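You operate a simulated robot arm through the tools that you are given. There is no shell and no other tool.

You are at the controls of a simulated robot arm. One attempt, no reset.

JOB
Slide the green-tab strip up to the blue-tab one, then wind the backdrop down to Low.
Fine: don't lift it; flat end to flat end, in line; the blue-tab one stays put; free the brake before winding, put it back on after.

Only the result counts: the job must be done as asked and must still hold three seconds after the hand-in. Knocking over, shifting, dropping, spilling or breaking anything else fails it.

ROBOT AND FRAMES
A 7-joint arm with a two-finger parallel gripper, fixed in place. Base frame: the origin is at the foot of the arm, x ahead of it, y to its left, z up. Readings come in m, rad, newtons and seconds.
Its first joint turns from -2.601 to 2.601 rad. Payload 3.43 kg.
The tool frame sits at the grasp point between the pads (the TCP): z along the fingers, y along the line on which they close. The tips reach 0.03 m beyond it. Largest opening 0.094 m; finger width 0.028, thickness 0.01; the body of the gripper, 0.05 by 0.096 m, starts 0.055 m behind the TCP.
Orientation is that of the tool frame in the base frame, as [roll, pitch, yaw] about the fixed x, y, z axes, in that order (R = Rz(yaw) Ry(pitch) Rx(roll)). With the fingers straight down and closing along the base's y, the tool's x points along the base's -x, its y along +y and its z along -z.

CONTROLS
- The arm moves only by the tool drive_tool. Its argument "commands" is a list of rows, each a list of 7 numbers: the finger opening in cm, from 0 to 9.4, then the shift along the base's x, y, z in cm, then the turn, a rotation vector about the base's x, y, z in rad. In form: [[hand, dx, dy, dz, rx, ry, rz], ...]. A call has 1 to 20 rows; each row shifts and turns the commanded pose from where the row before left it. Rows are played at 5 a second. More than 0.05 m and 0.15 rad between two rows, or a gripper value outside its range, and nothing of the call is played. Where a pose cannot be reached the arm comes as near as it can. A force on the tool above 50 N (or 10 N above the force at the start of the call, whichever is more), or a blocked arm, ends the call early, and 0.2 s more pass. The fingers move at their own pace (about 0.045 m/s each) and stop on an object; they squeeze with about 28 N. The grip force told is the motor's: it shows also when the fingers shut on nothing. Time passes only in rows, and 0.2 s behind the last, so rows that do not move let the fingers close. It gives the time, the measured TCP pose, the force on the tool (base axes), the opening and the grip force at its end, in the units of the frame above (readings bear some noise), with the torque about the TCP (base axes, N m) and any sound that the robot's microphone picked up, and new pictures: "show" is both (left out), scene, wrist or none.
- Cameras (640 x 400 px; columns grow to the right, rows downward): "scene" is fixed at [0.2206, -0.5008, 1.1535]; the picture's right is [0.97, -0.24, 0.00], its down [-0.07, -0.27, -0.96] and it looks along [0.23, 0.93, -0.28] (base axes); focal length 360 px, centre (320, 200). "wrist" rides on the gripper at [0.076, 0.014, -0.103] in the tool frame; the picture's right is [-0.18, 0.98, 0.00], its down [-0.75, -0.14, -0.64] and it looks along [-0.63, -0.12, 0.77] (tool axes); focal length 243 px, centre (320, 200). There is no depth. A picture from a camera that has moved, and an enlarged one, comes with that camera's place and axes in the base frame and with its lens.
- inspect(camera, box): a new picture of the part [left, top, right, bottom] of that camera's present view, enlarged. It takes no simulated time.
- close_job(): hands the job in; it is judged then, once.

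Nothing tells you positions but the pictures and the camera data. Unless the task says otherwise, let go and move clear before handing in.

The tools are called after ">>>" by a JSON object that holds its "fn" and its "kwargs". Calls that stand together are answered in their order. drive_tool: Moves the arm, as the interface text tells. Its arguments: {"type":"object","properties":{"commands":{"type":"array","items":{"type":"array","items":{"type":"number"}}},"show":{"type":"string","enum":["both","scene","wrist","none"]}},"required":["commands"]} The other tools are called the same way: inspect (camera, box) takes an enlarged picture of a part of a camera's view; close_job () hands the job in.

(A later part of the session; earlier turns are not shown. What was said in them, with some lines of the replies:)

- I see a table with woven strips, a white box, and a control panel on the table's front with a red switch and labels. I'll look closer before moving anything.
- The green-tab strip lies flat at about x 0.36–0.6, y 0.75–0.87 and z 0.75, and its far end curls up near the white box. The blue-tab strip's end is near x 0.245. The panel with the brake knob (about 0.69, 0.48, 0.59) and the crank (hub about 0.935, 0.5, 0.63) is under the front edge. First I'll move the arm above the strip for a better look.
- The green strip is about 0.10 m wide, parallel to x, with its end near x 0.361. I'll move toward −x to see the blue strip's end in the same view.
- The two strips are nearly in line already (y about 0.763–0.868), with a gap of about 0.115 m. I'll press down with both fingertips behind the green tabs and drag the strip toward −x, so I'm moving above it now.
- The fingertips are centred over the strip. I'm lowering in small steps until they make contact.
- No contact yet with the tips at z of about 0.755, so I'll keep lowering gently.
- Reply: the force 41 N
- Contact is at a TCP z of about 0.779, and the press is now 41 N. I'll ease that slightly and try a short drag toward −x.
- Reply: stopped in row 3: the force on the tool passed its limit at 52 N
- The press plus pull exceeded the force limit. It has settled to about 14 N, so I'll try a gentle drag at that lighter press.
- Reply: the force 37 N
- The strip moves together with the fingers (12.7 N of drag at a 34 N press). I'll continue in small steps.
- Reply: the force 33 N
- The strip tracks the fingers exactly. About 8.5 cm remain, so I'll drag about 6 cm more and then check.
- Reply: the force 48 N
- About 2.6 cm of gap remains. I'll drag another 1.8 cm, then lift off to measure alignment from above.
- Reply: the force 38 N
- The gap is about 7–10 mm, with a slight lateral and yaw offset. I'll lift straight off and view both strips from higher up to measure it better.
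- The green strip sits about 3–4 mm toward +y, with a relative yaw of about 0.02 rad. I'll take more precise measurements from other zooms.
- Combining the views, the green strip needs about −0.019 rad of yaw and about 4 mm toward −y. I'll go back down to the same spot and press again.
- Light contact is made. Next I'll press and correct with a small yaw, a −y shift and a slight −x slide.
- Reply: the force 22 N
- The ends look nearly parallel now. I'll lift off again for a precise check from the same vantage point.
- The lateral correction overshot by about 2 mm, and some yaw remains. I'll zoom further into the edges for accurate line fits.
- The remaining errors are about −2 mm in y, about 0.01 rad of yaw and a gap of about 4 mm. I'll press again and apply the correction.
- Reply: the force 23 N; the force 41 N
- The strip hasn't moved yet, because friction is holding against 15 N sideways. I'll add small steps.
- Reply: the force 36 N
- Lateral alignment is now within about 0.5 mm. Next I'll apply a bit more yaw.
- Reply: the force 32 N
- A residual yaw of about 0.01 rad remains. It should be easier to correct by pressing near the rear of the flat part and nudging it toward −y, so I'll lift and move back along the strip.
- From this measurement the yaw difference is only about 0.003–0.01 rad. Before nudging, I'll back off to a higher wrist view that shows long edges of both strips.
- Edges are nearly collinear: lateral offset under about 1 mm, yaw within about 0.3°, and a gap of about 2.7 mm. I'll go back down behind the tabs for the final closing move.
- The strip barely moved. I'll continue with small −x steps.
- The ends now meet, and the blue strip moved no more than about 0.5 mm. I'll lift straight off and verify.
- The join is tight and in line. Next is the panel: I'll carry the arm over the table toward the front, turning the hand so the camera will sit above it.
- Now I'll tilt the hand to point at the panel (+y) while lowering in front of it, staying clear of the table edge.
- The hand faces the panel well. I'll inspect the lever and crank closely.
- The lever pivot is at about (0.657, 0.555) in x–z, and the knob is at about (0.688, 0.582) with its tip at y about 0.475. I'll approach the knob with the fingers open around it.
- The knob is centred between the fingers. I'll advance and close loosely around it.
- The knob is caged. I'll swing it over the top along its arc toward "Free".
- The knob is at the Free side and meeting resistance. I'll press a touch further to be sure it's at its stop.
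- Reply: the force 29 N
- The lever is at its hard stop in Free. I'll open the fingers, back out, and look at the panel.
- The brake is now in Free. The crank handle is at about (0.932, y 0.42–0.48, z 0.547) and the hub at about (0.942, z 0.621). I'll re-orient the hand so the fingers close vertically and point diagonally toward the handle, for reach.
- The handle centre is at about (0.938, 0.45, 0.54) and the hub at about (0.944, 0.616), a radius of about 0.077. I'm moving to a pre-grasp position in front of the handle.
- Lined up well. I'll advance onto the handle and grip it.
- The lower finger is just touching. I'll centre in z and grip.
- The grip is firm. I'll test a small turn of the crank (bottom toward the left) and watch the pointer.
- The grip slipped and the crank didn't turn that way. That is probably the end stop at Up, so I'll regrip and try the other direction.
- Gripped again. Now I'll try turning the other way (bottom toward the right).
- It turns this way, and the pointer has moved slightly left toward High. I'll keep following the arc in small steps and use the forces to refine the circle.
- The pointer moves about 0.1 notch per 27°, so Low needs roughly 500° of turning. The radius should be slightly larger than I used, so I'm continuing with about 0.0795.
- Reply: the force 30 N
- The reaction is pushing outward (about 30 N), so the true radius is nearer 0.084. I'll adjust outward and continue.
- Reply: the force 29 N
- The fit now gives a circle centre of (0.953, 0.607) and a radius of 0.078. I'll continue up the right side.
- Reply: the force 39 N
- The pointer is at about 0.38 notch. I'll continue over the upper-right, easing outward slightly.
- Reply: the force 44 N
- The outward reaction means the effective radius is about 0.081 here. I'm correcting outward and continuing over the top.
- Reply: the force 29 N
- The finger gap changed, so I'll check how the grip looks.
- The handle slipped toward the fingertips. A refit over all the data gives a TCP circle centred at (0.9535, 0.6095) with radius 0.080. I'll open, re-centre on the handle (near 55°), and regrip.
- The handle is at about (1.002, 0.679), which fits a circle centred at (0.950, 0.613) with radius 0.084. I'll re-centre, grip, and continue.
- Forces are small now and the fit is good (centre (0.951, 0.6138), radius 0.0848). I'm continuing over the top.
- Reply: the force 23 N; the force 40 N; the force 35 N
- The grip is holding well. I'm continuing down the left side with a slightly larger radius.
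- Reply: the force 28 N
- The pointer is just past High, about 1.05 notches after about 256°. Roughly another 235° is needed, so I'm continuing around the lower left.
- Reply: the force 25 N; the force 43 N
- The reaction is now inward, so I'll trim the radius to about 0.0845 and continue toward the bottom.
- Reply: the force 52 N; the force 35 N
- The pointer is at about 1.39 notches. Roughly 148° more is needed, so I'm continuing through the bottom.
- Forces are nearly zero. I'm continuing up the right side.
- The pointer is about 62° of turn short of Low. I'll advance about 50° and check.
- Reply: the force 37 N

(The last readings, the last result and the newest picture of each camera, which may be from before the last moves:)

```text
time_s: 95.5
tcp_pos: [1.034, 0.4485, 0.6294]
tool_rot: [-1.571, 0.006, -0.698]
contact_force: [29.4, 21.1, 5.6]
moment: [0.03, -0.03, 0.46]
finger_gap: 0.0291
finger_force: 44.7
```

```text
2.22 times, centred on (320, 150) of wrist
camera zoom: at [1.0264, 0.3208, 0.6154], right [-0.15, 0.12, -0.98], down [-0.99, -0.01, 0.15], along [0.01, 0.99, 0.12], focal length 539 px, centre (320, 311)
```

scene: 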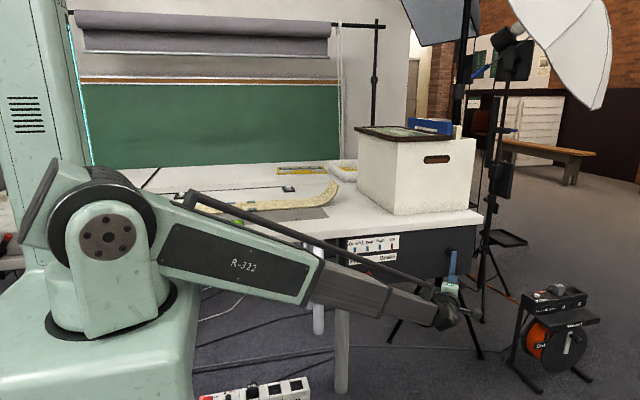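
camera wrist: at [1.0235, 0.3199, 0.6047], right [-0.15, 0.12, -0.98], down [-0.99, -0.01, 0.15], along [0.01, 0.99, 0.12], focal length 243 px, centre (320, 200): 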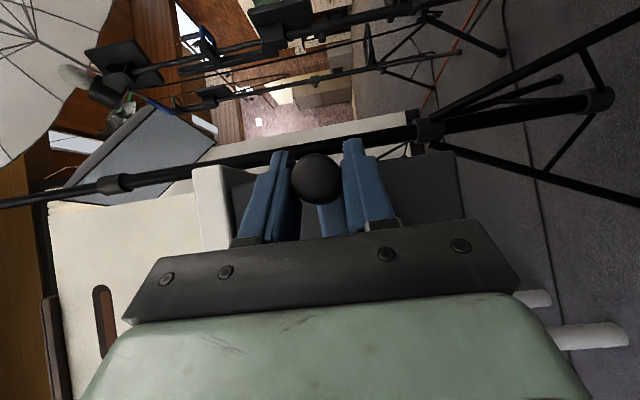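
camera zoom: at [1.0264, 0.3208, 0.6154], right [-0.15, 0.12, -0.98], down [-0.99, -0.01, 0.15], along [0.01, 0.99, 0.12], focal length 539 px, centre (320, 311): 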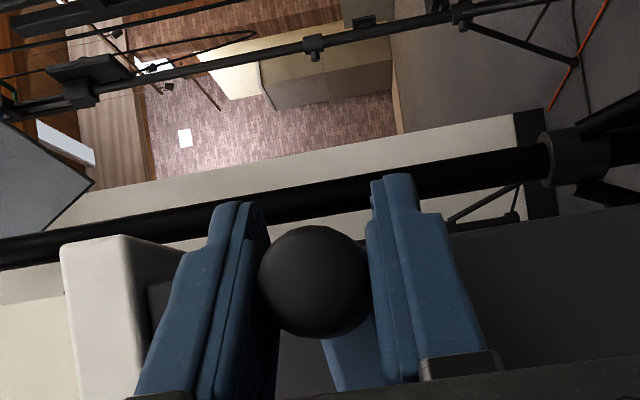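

The arm blocks the indicator here. By the calibration, about 22° more is needed, so I'll move that far, then release and look.

>>> {"fn": "drive_tool", "kwargs": {"commands": [[1.5, -0.05, 0, 0.72, 0, 0, 0], [1.5, -0.2, 0, 0.71, 0, 0, 0], [1.5, -0.35, 0, 0.71, 0, 0, 0], [1.5, -0.4, 0, 0.7, 0, 0, 0], [1.5, 0, 0, 0, 0, 0, 0]], "show": "none"}}

>>> {"fn": "inspect", "kwargs": {"camera": "wrist", "box": [200, 60, 440, 240]}}

```text
time_s: 96.7
tcp_pos: [1.0245, 0.4488, 0.6562]
tool_rot: [-1.57, 0.007, -0.693]
contact_force: [9.2, 18.3, 6.3]
moment: [-0.1, 0.0, 0.63]
finger_gap: 0.0292
finger_force: 44.8
```

```text
2.22 times, centred on (320, 150) of wrist
camera zoom: at [1.0165, 0.3205, 0.6431], right [-0.15, 0.12, -0.98], down [-0.99, -0.01, 0.15], along [0.01, 0.99, 0.12], focal length 539 px, centre (320, 311)
```

zoom: 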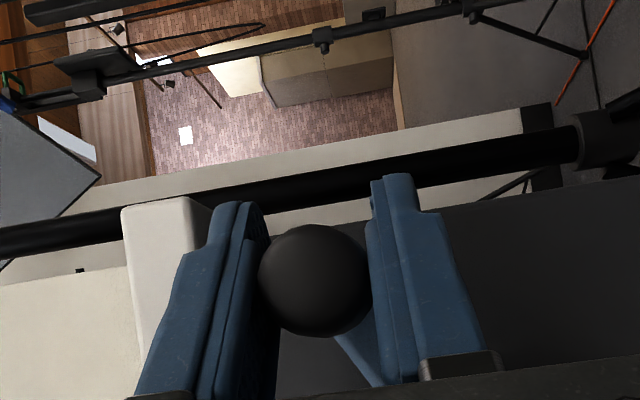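

I'll release and back straight out along the tool axis, then check the pointer.

>>> {"fn": "drive_tool", "kwargs": {"commands": [[3.2, 0, 0, 0, 0, 0, 0], [5.5, 0, 0, 0, 0, 0, 0], [6, 0, 0, 0, 0, 0, 0], [6, -2.2, -2.6, 0, 0, 0, 0], [6, -2.4, -3, 0, 0, 0, 0], [6, -2.4, -3, 0, 0, 0, 0], [6, -4, -0.5, -2.5, 0, 0, 0], [6, -4, -0.5, -2.5, 0, 0, 0], [6, 0, 0, 0, 0, 0, 0]]}}

>>> {"fn": "inspect", "kwargs": {"camera": "scene", "box": [340, 230, 400, 265]}}

>>> {"fn": "inspect", "kwargs": {"camera": "scene", "box": [60, 0, 400, 180]}}

```text
time_s: 98.7
tcp_pos: [0.8709, 0.3533, 0.6058]
tool_rot: [-1.573, 0.004, -0.697]
contact_force: [-0.4, -0.8, -0.1]
moment: [0.01, -0.01, -0.02]
finger_gap: 0.0601
finger_force: 0.0
camera wrist: at [0.8641, 0.2252, 0.5919], right [-0.15, 0.12, -0.98], down [-0.99, -0.01, 0.15], along [0.01, 0.99, 0.12], focal length 243 px, centre (320, 200)
```

scene: 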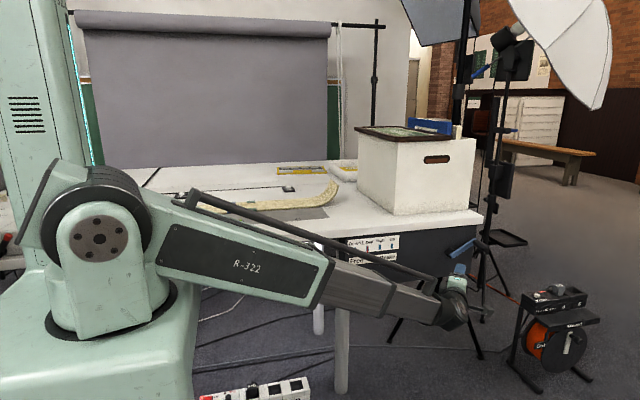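
wrist: 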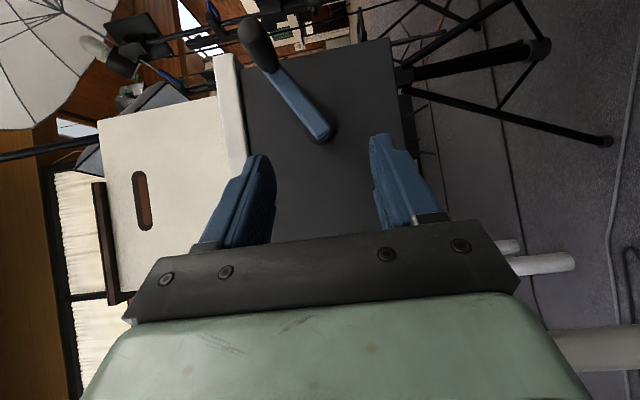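

```text
10.67 times, centred on (370, 248) of scene
camera zoom: at [0.2206, -0.5008, 1.1535], right [0.97, -0.24, 0.0], down [-0.07, -0.27, -0.96], along [0.23, 0.93, -0.28], focal length 3839 px, centre (-213, -307)
```

zoom: 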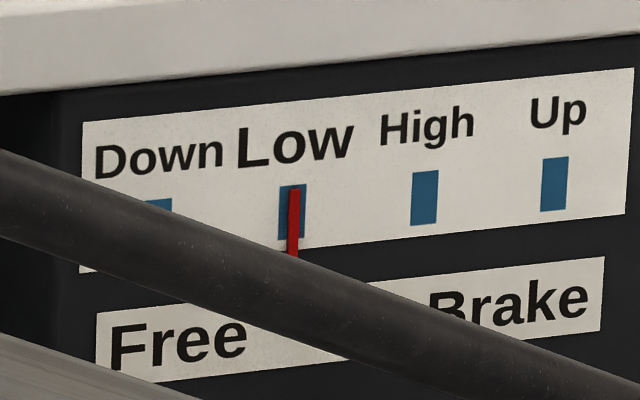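

```text
1.88 times, centred on (230, 90) of scene
camera zoom: at [0.2206, -0.5008, 1.1535], right [0.97, -0.24, 0.0], down [-0.07, -0.27, -0.96], along [0.23, 0.93, -0.28], focal length 678 px, centre (489, 407)
```

zoom: 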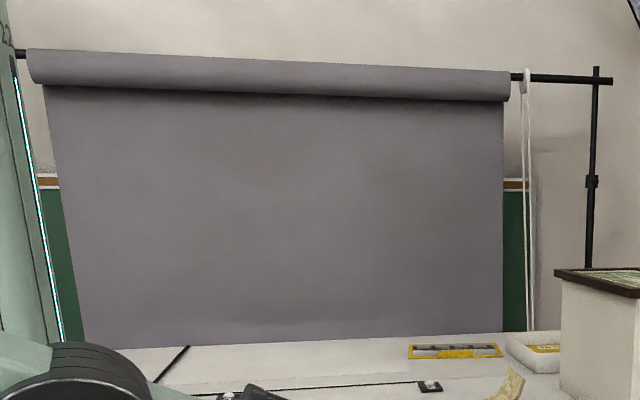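

The pointer sits on Low and the backdrop is down. Now I'll bring the hand back to the lever orientation to set the brake.

>>> {"fn": "drive_tool", "kwargs": {"commands": [[6, -1.3, -0.5, 0, 0, 0, 0.14], [6, -1.3, -0.5, 0, 0, 0, 0.14], [6, -1.3, -0.5, 0.2, 0, 0, 0.14], [6, -1.3, 0, 0.2, 0, 0, 0.14], [6, -1.3, 0, 0.2, 0, 0, 0.14], [6, -1.3, 0, 0.2, 0, -0.131, 0], [6, -1.3, 0, 0.2, 0, -0.131, 0], [6, -1.3, 0, 0.2, 0, -0.131, 0], [6, -1.3, 0, 0.2, 0, -0.131, 0], [6, -1.3, 0, 0.2, 0, -0.131, 0], [6, -1.3, 0, 0.2, 0, -0.131, 0], [6, -1.3, 0, 0.2, 0, -0.131, 0], [6, -1.3, 0, 0.2, 0, -0.131, 0], [6, -1.3, 0, 0, 0, -0.131, 0], [6, -1.3, 0, 0, 0, -0.131, 0], [6, -1.3, 0, 0, 0, -0.131, 0], [6, -1.2, 0, 0, 0, -0.131, 0], [6, 0, 0, 0, 0, 0, 0]]}}

>>> {"fn": "inspect", "kwargs": {"camera": "wrist", "box": [240, 0, 440, 210]}}

```text
time_s: 102.5
tcp_pos: [0.6539, 0.3358, 0.6294]
tool_rot: [-2.813, -1.567, 1.24]
contact_force: [0.6, -0.5, -0.7]
moment: [0.0, -0.01, 0.02]
finger_gap: 0.0602
finger_force: 0.0
camera wrist: at [0.6681, 0.2336, 0.7067], right [0.98, 0.0, -0.19], down [-0.14, -0.64, -0.75], along [-0.12, 0.76, -0.63], focal length 243 px, centre (320, 200)
```

scene: 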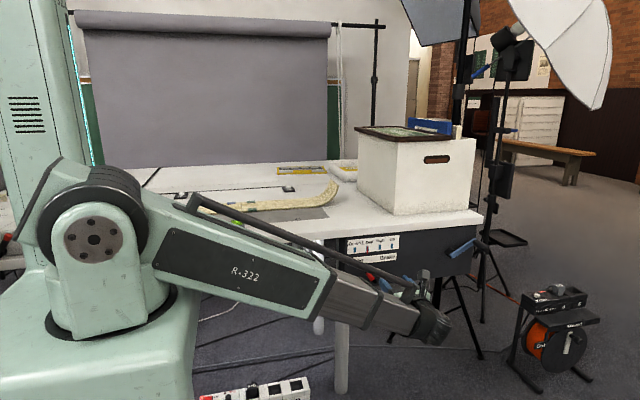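
wrist: 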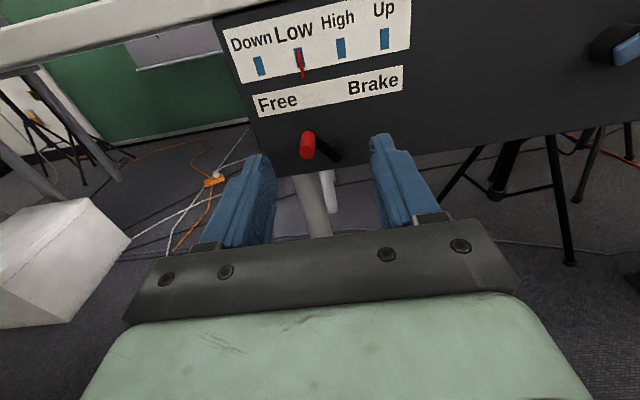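

```text
1.90 times, centred on (340, 105) of wrist
camera zoom: at [0.6681, 0.2336, 0.7067], right [0.98, 0.0, -0.19], down [-0.14, -0.64, -0.75], along [-0.12, 0.76, -0.63], focal length 462 px, centre (282, 381)
```

zoom: 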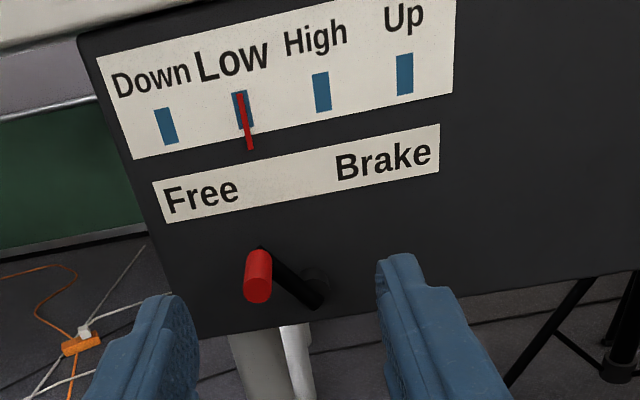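

The pointer is still on Low. I'm moving to straddle the brake knob at about (0.628, 0.578).

>>> {"fn": "drive_tool", "kwargs": {"commands": [[6, -1.25, 0, -2.5, 0, 0, 0], [6, -1.25, 0, -2.5, 0, 0, 0], [6, 0, 3, 0, 0, 0, 0], [6, 0, 3, 0, 0, 0, 0], [6, 0, 3, 0, 0, 0, 0], [6, 0, 0, 0, 0, 0, 0]], "show": "none"}}

>>> {"fn": "inspect", "kwargs": {"camera": "wrist", "box": [220, 80, 420, 230]}}

```text
time_s: 103.9
tcp_pos: [0.6311, 0.4278, 0.5795]
tool_rot: [-2.409, -1.565, 0.836]
contact_force: [0.5, 0.4, 0.2]
moment: [-0.01, 0.02, 0.0]
finger_gap: 0.0599
finger_force: 0.0
```

```text
2.67 times, centred on (320, 155) of wrist
camera zoom: at [0.6459, 0.3252, 0.6575], right [0.98, 0.0, -0.19], down [-0.14, -0.64, -0.75], along [-0.12, 0.76, -0.63], focal length 647 px, centre (320, 320)
```

zoom: 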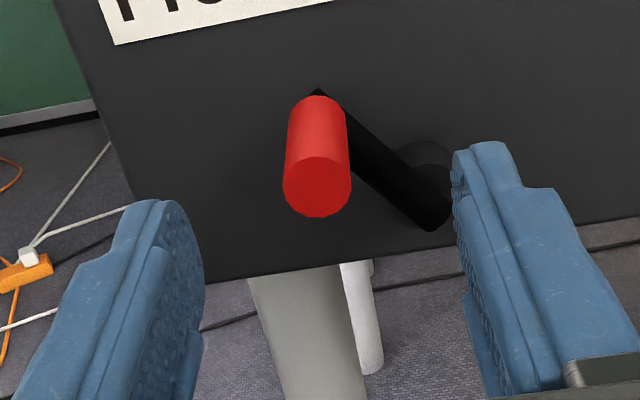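

>>> {"fn": "drive_tool", "kwargs": {"commands": [[6, -0.1, 2, 0, 0, 0, 0], [6, 0, 1.8, 0, 0, 0, 0], [4, 0, 0, 0, 0, 0, 0], [2.4, 0, 0, 0, 0, 0, 0], [2.4, 0, 0, 0, 0, 0, 0], [2.4, 0.52, 0, 0.47, 0, 0, 0], [2.4, 0.56, 0, 0.47, 0, 0, 0], [2.4, 0.7, 0, 0.27, 0, 0, 0], [2.4, 0.7, 0, 0.25, 0, 0, 0], [2.4, 0.73, 0, 0, 0, 0, 0], [2.4, 0.73, 0, 0, 0, 0, 0], [2.4, 0.7, 0, -0.25, 0, 0, 0], [2.4, 0.7, 0, -0.25, 0, 0, 0], [2.4, 0.56, 0, -0.45, 0, 0, 0], [2.4, 0.55, 0, -0.45, 0, 0, 0], [2.4, 0, 0, 0, 0, 0, 0]], "show": "wrist"}}

>>> {"fn": "inspect", "kwargs": {"camera": "wrist", "box": [220, 60, 420, 210]}}

```text
time_s: 107.3
tcp_pos: [0.6914, 0.4662, 0.5804]
tool_rot: [-2.455, -1.566, 0.884]
contact_force: [-0.4, 0.3, -0.9]
moment: [-0.01, 0.01, 0.02]
finger_gap: 0.0239
finger_force: 0.1
camera wrist: at [0.7061, 0.3629, 0.657], right [0.98, 0.0, -0.19], down [-0.14, -0.64, -0.75], along [-0.12, 0.76, -0.63], focal length 243 px, centre (320, 200)
```

wrist: 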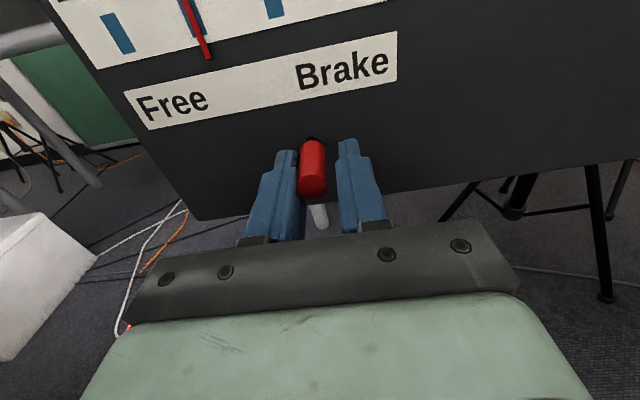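

```text
2.67 times, centred on (320, 135) of wrist
camera zoom: at [0.7061, 0.3629, 0.657], right [0.98, 0.0, -0.19], down [-0.14, -0.64, -0.75], along [-0.12, 0.76, -0.63], focal length 647 px, centre (320, 373)
```

zoom: 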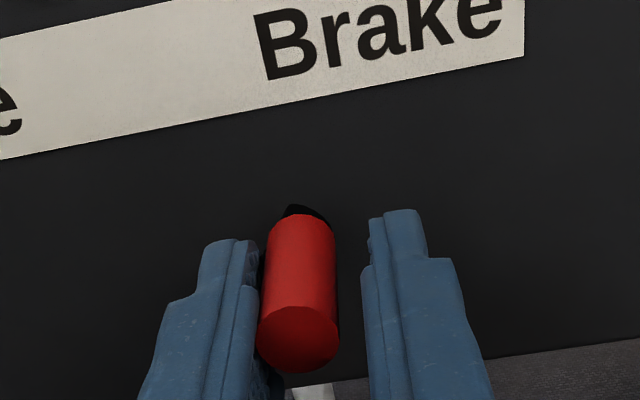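

The lever is across. I'll push a little further to reach the Brake stop firmly.

>>> {"fn": "drive_tool", "kwargs": {"commands": [[2.4, 0.3, 0, -0.2, 0, 0, 0], [2.4, 0.3, 0, -0.25, 0, 0, 0], [2.4, 0, 0, 0, 0, 0, 0]], "show": "none"}}

>>> {"fn": "inspect", "kwargs": {"camera": "wrist", "box": [220, 60, 420, 210]}}

```text
time_s: 108.1
tcp_pos: [0.6958, 0.4643, 0.5782]
tool_rot: [-2.323, -1.567, 0.756]
contact_force: [-18.8, 1.9, 14.7]
moment: [-0.08, 0.06, -0.18]
finger_gap: 0.0344
finger_force: 9.2
```

```text
2.67 times, centred on (320, 135) of wrist
camera zoom: at [0.7109, 0.3624, 0.6536], right [0.98, 0.0, -0.19], down [-0.14, -0.64, -0.75], along [-0.12, 0.77, -0.63], focal length 647 px, centre (320, 373)
```

zoom: 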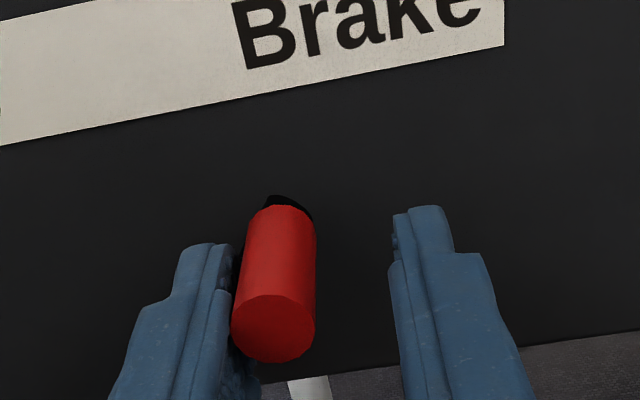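

It hits a hard stop at Brake. I'll open, back out carefully, and do a final check of everything.

>>> {"fn": "drive_tool", "kwargs": {"commands": [[5, -0.3, 0, 0.2, 0, 0, 0], [5, -0.2, 0, 0.2, 0, 0, 0], [5, 0, 0, 0, 0, 0, 0], [5, 0, -3, 0, 0, 0, 0], [5, 0, -4, 0, 0, 0, 0], [6, 0, -4, 1, 0, 0, 0], [6, -2, -2, 3, 0, 0, 0], [6, -1, -2, 3, 0, 0, 0], [6, 0, 0, 0, 0, 0, 0]]}}

>>> {"fn": "inspect", "kwargs": {"camera": "wrist", "box": [240, 0, 440, 210]}}

>>> {"fn": "inspect", "kwargs": {"camera": "scene", "box": [190, 170, 350, 270]}}

>>> {"fn": "inspect", "kwargs": {"camera": "scene", "box": [220, 195, 260, 220]}}

```text
time_s: 110.1
tcp_pos: [0.6648, 0.3152, 0.6521]
tool_rot: [-2.473, -1.566, 0.902]
contact_force: [0.0, -0.1, 0.6]
moment: [-0.02, 0.02, 0.01]
finger_gap: 0.0601
finger_force: 0.1
camera wrist: at [0.68, 0.2121, 0.7283], right [0.98, 0.0, -0.19], down [-0.14, -0.64, -0.75], along [-0.12, 0.76, -0.63], focal length 243 px, centre (320, 200)
```

scene: 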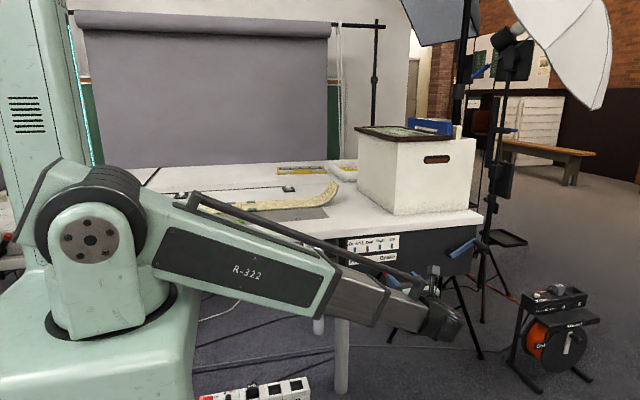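
wrist: 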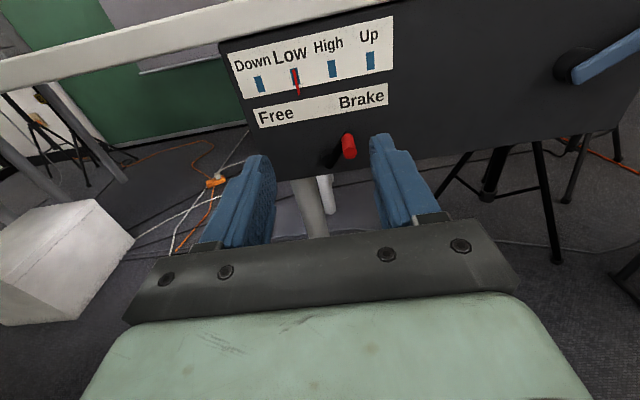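

```text
1.90 times, centred on (340, 105) of wrist
camera zoom: at [0.68, 0.2121, 0.7283], right [0.98, 0.0, -0.19], down [-0.14, -0.64, -0.75], along [-0.12, 0.76, -0.63], focal length 462 px, centre (282, 381)
```

zoom: 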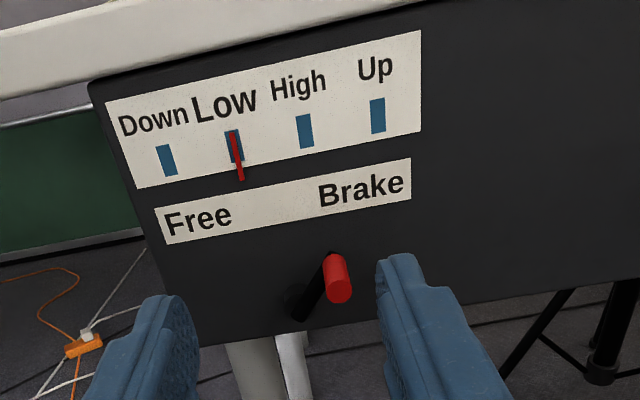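

```text
4.00 times, centred on (270, 220) of scene
camera zoom: at [0.2206, -0.5008, 1.1535], right [0.97, -0.24, 0.0], down [-0.07, -0.27, -0.96], along [0.23, 0.93, -0.28], focal length 1440 px, centre (520, 120)
```

zoom: 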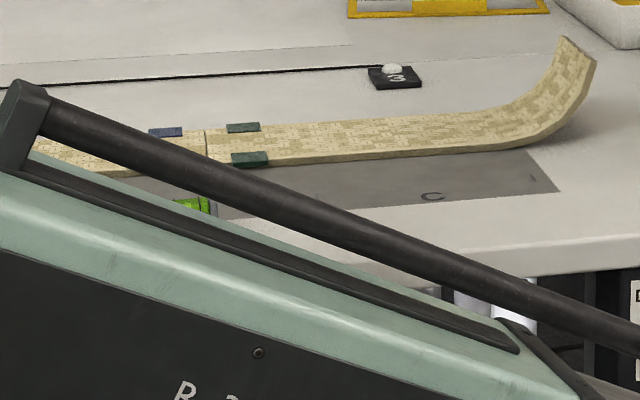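

```text
16.00 times, centred on (240, 208) of scene
camera zoom: at [0.2206, -0.5008, 1.1535], right [0.97, -0.24, 0.0], down [-0.07, -0.27, -0.96], along [0.23, 0.93, -0.28], focal length 5759 px, centre (1600, 80)
```

zoom: 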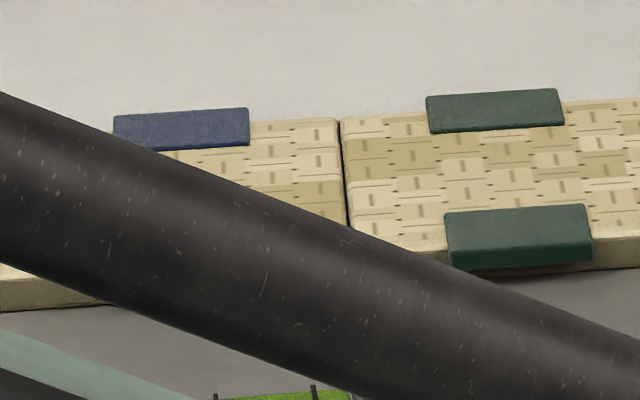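

The strips are butted and in line, the pointer is on Low with the backdrop down, the brake lever is back at Brake, and the hand is clear. I'm handing in.

>>> {"fn": "close_job", "kwargs": {}}

```text
The job is handed in.
```

The job is done and handed in; I don't have the judge's result. In the last pictures everything was holding:

- **Strips:** The green-tab strip was slid, never lifted, until its flat end met the blue-tab strip's flat end. The two are in line to within about a millimetre. The blue-tab strip was nudged about 0.5 mm when the ends touched.
- **Backdrop:** I moved the brake lever to Free first, then wound the crank until the pointer sat on the Low mark. The backdrop hangs lower to match.
- **Brake:** The lever is back against its stop at Brake, and the pointer stayed on Low afterwards.
- **Everything else:** I saw nothing else shifted. The hand is open and clear of the panel and table.

While winding, I first tried the wrong direction and the grip slipped on the handle. It slipped once more partway round, so I regripped and finished the turn.
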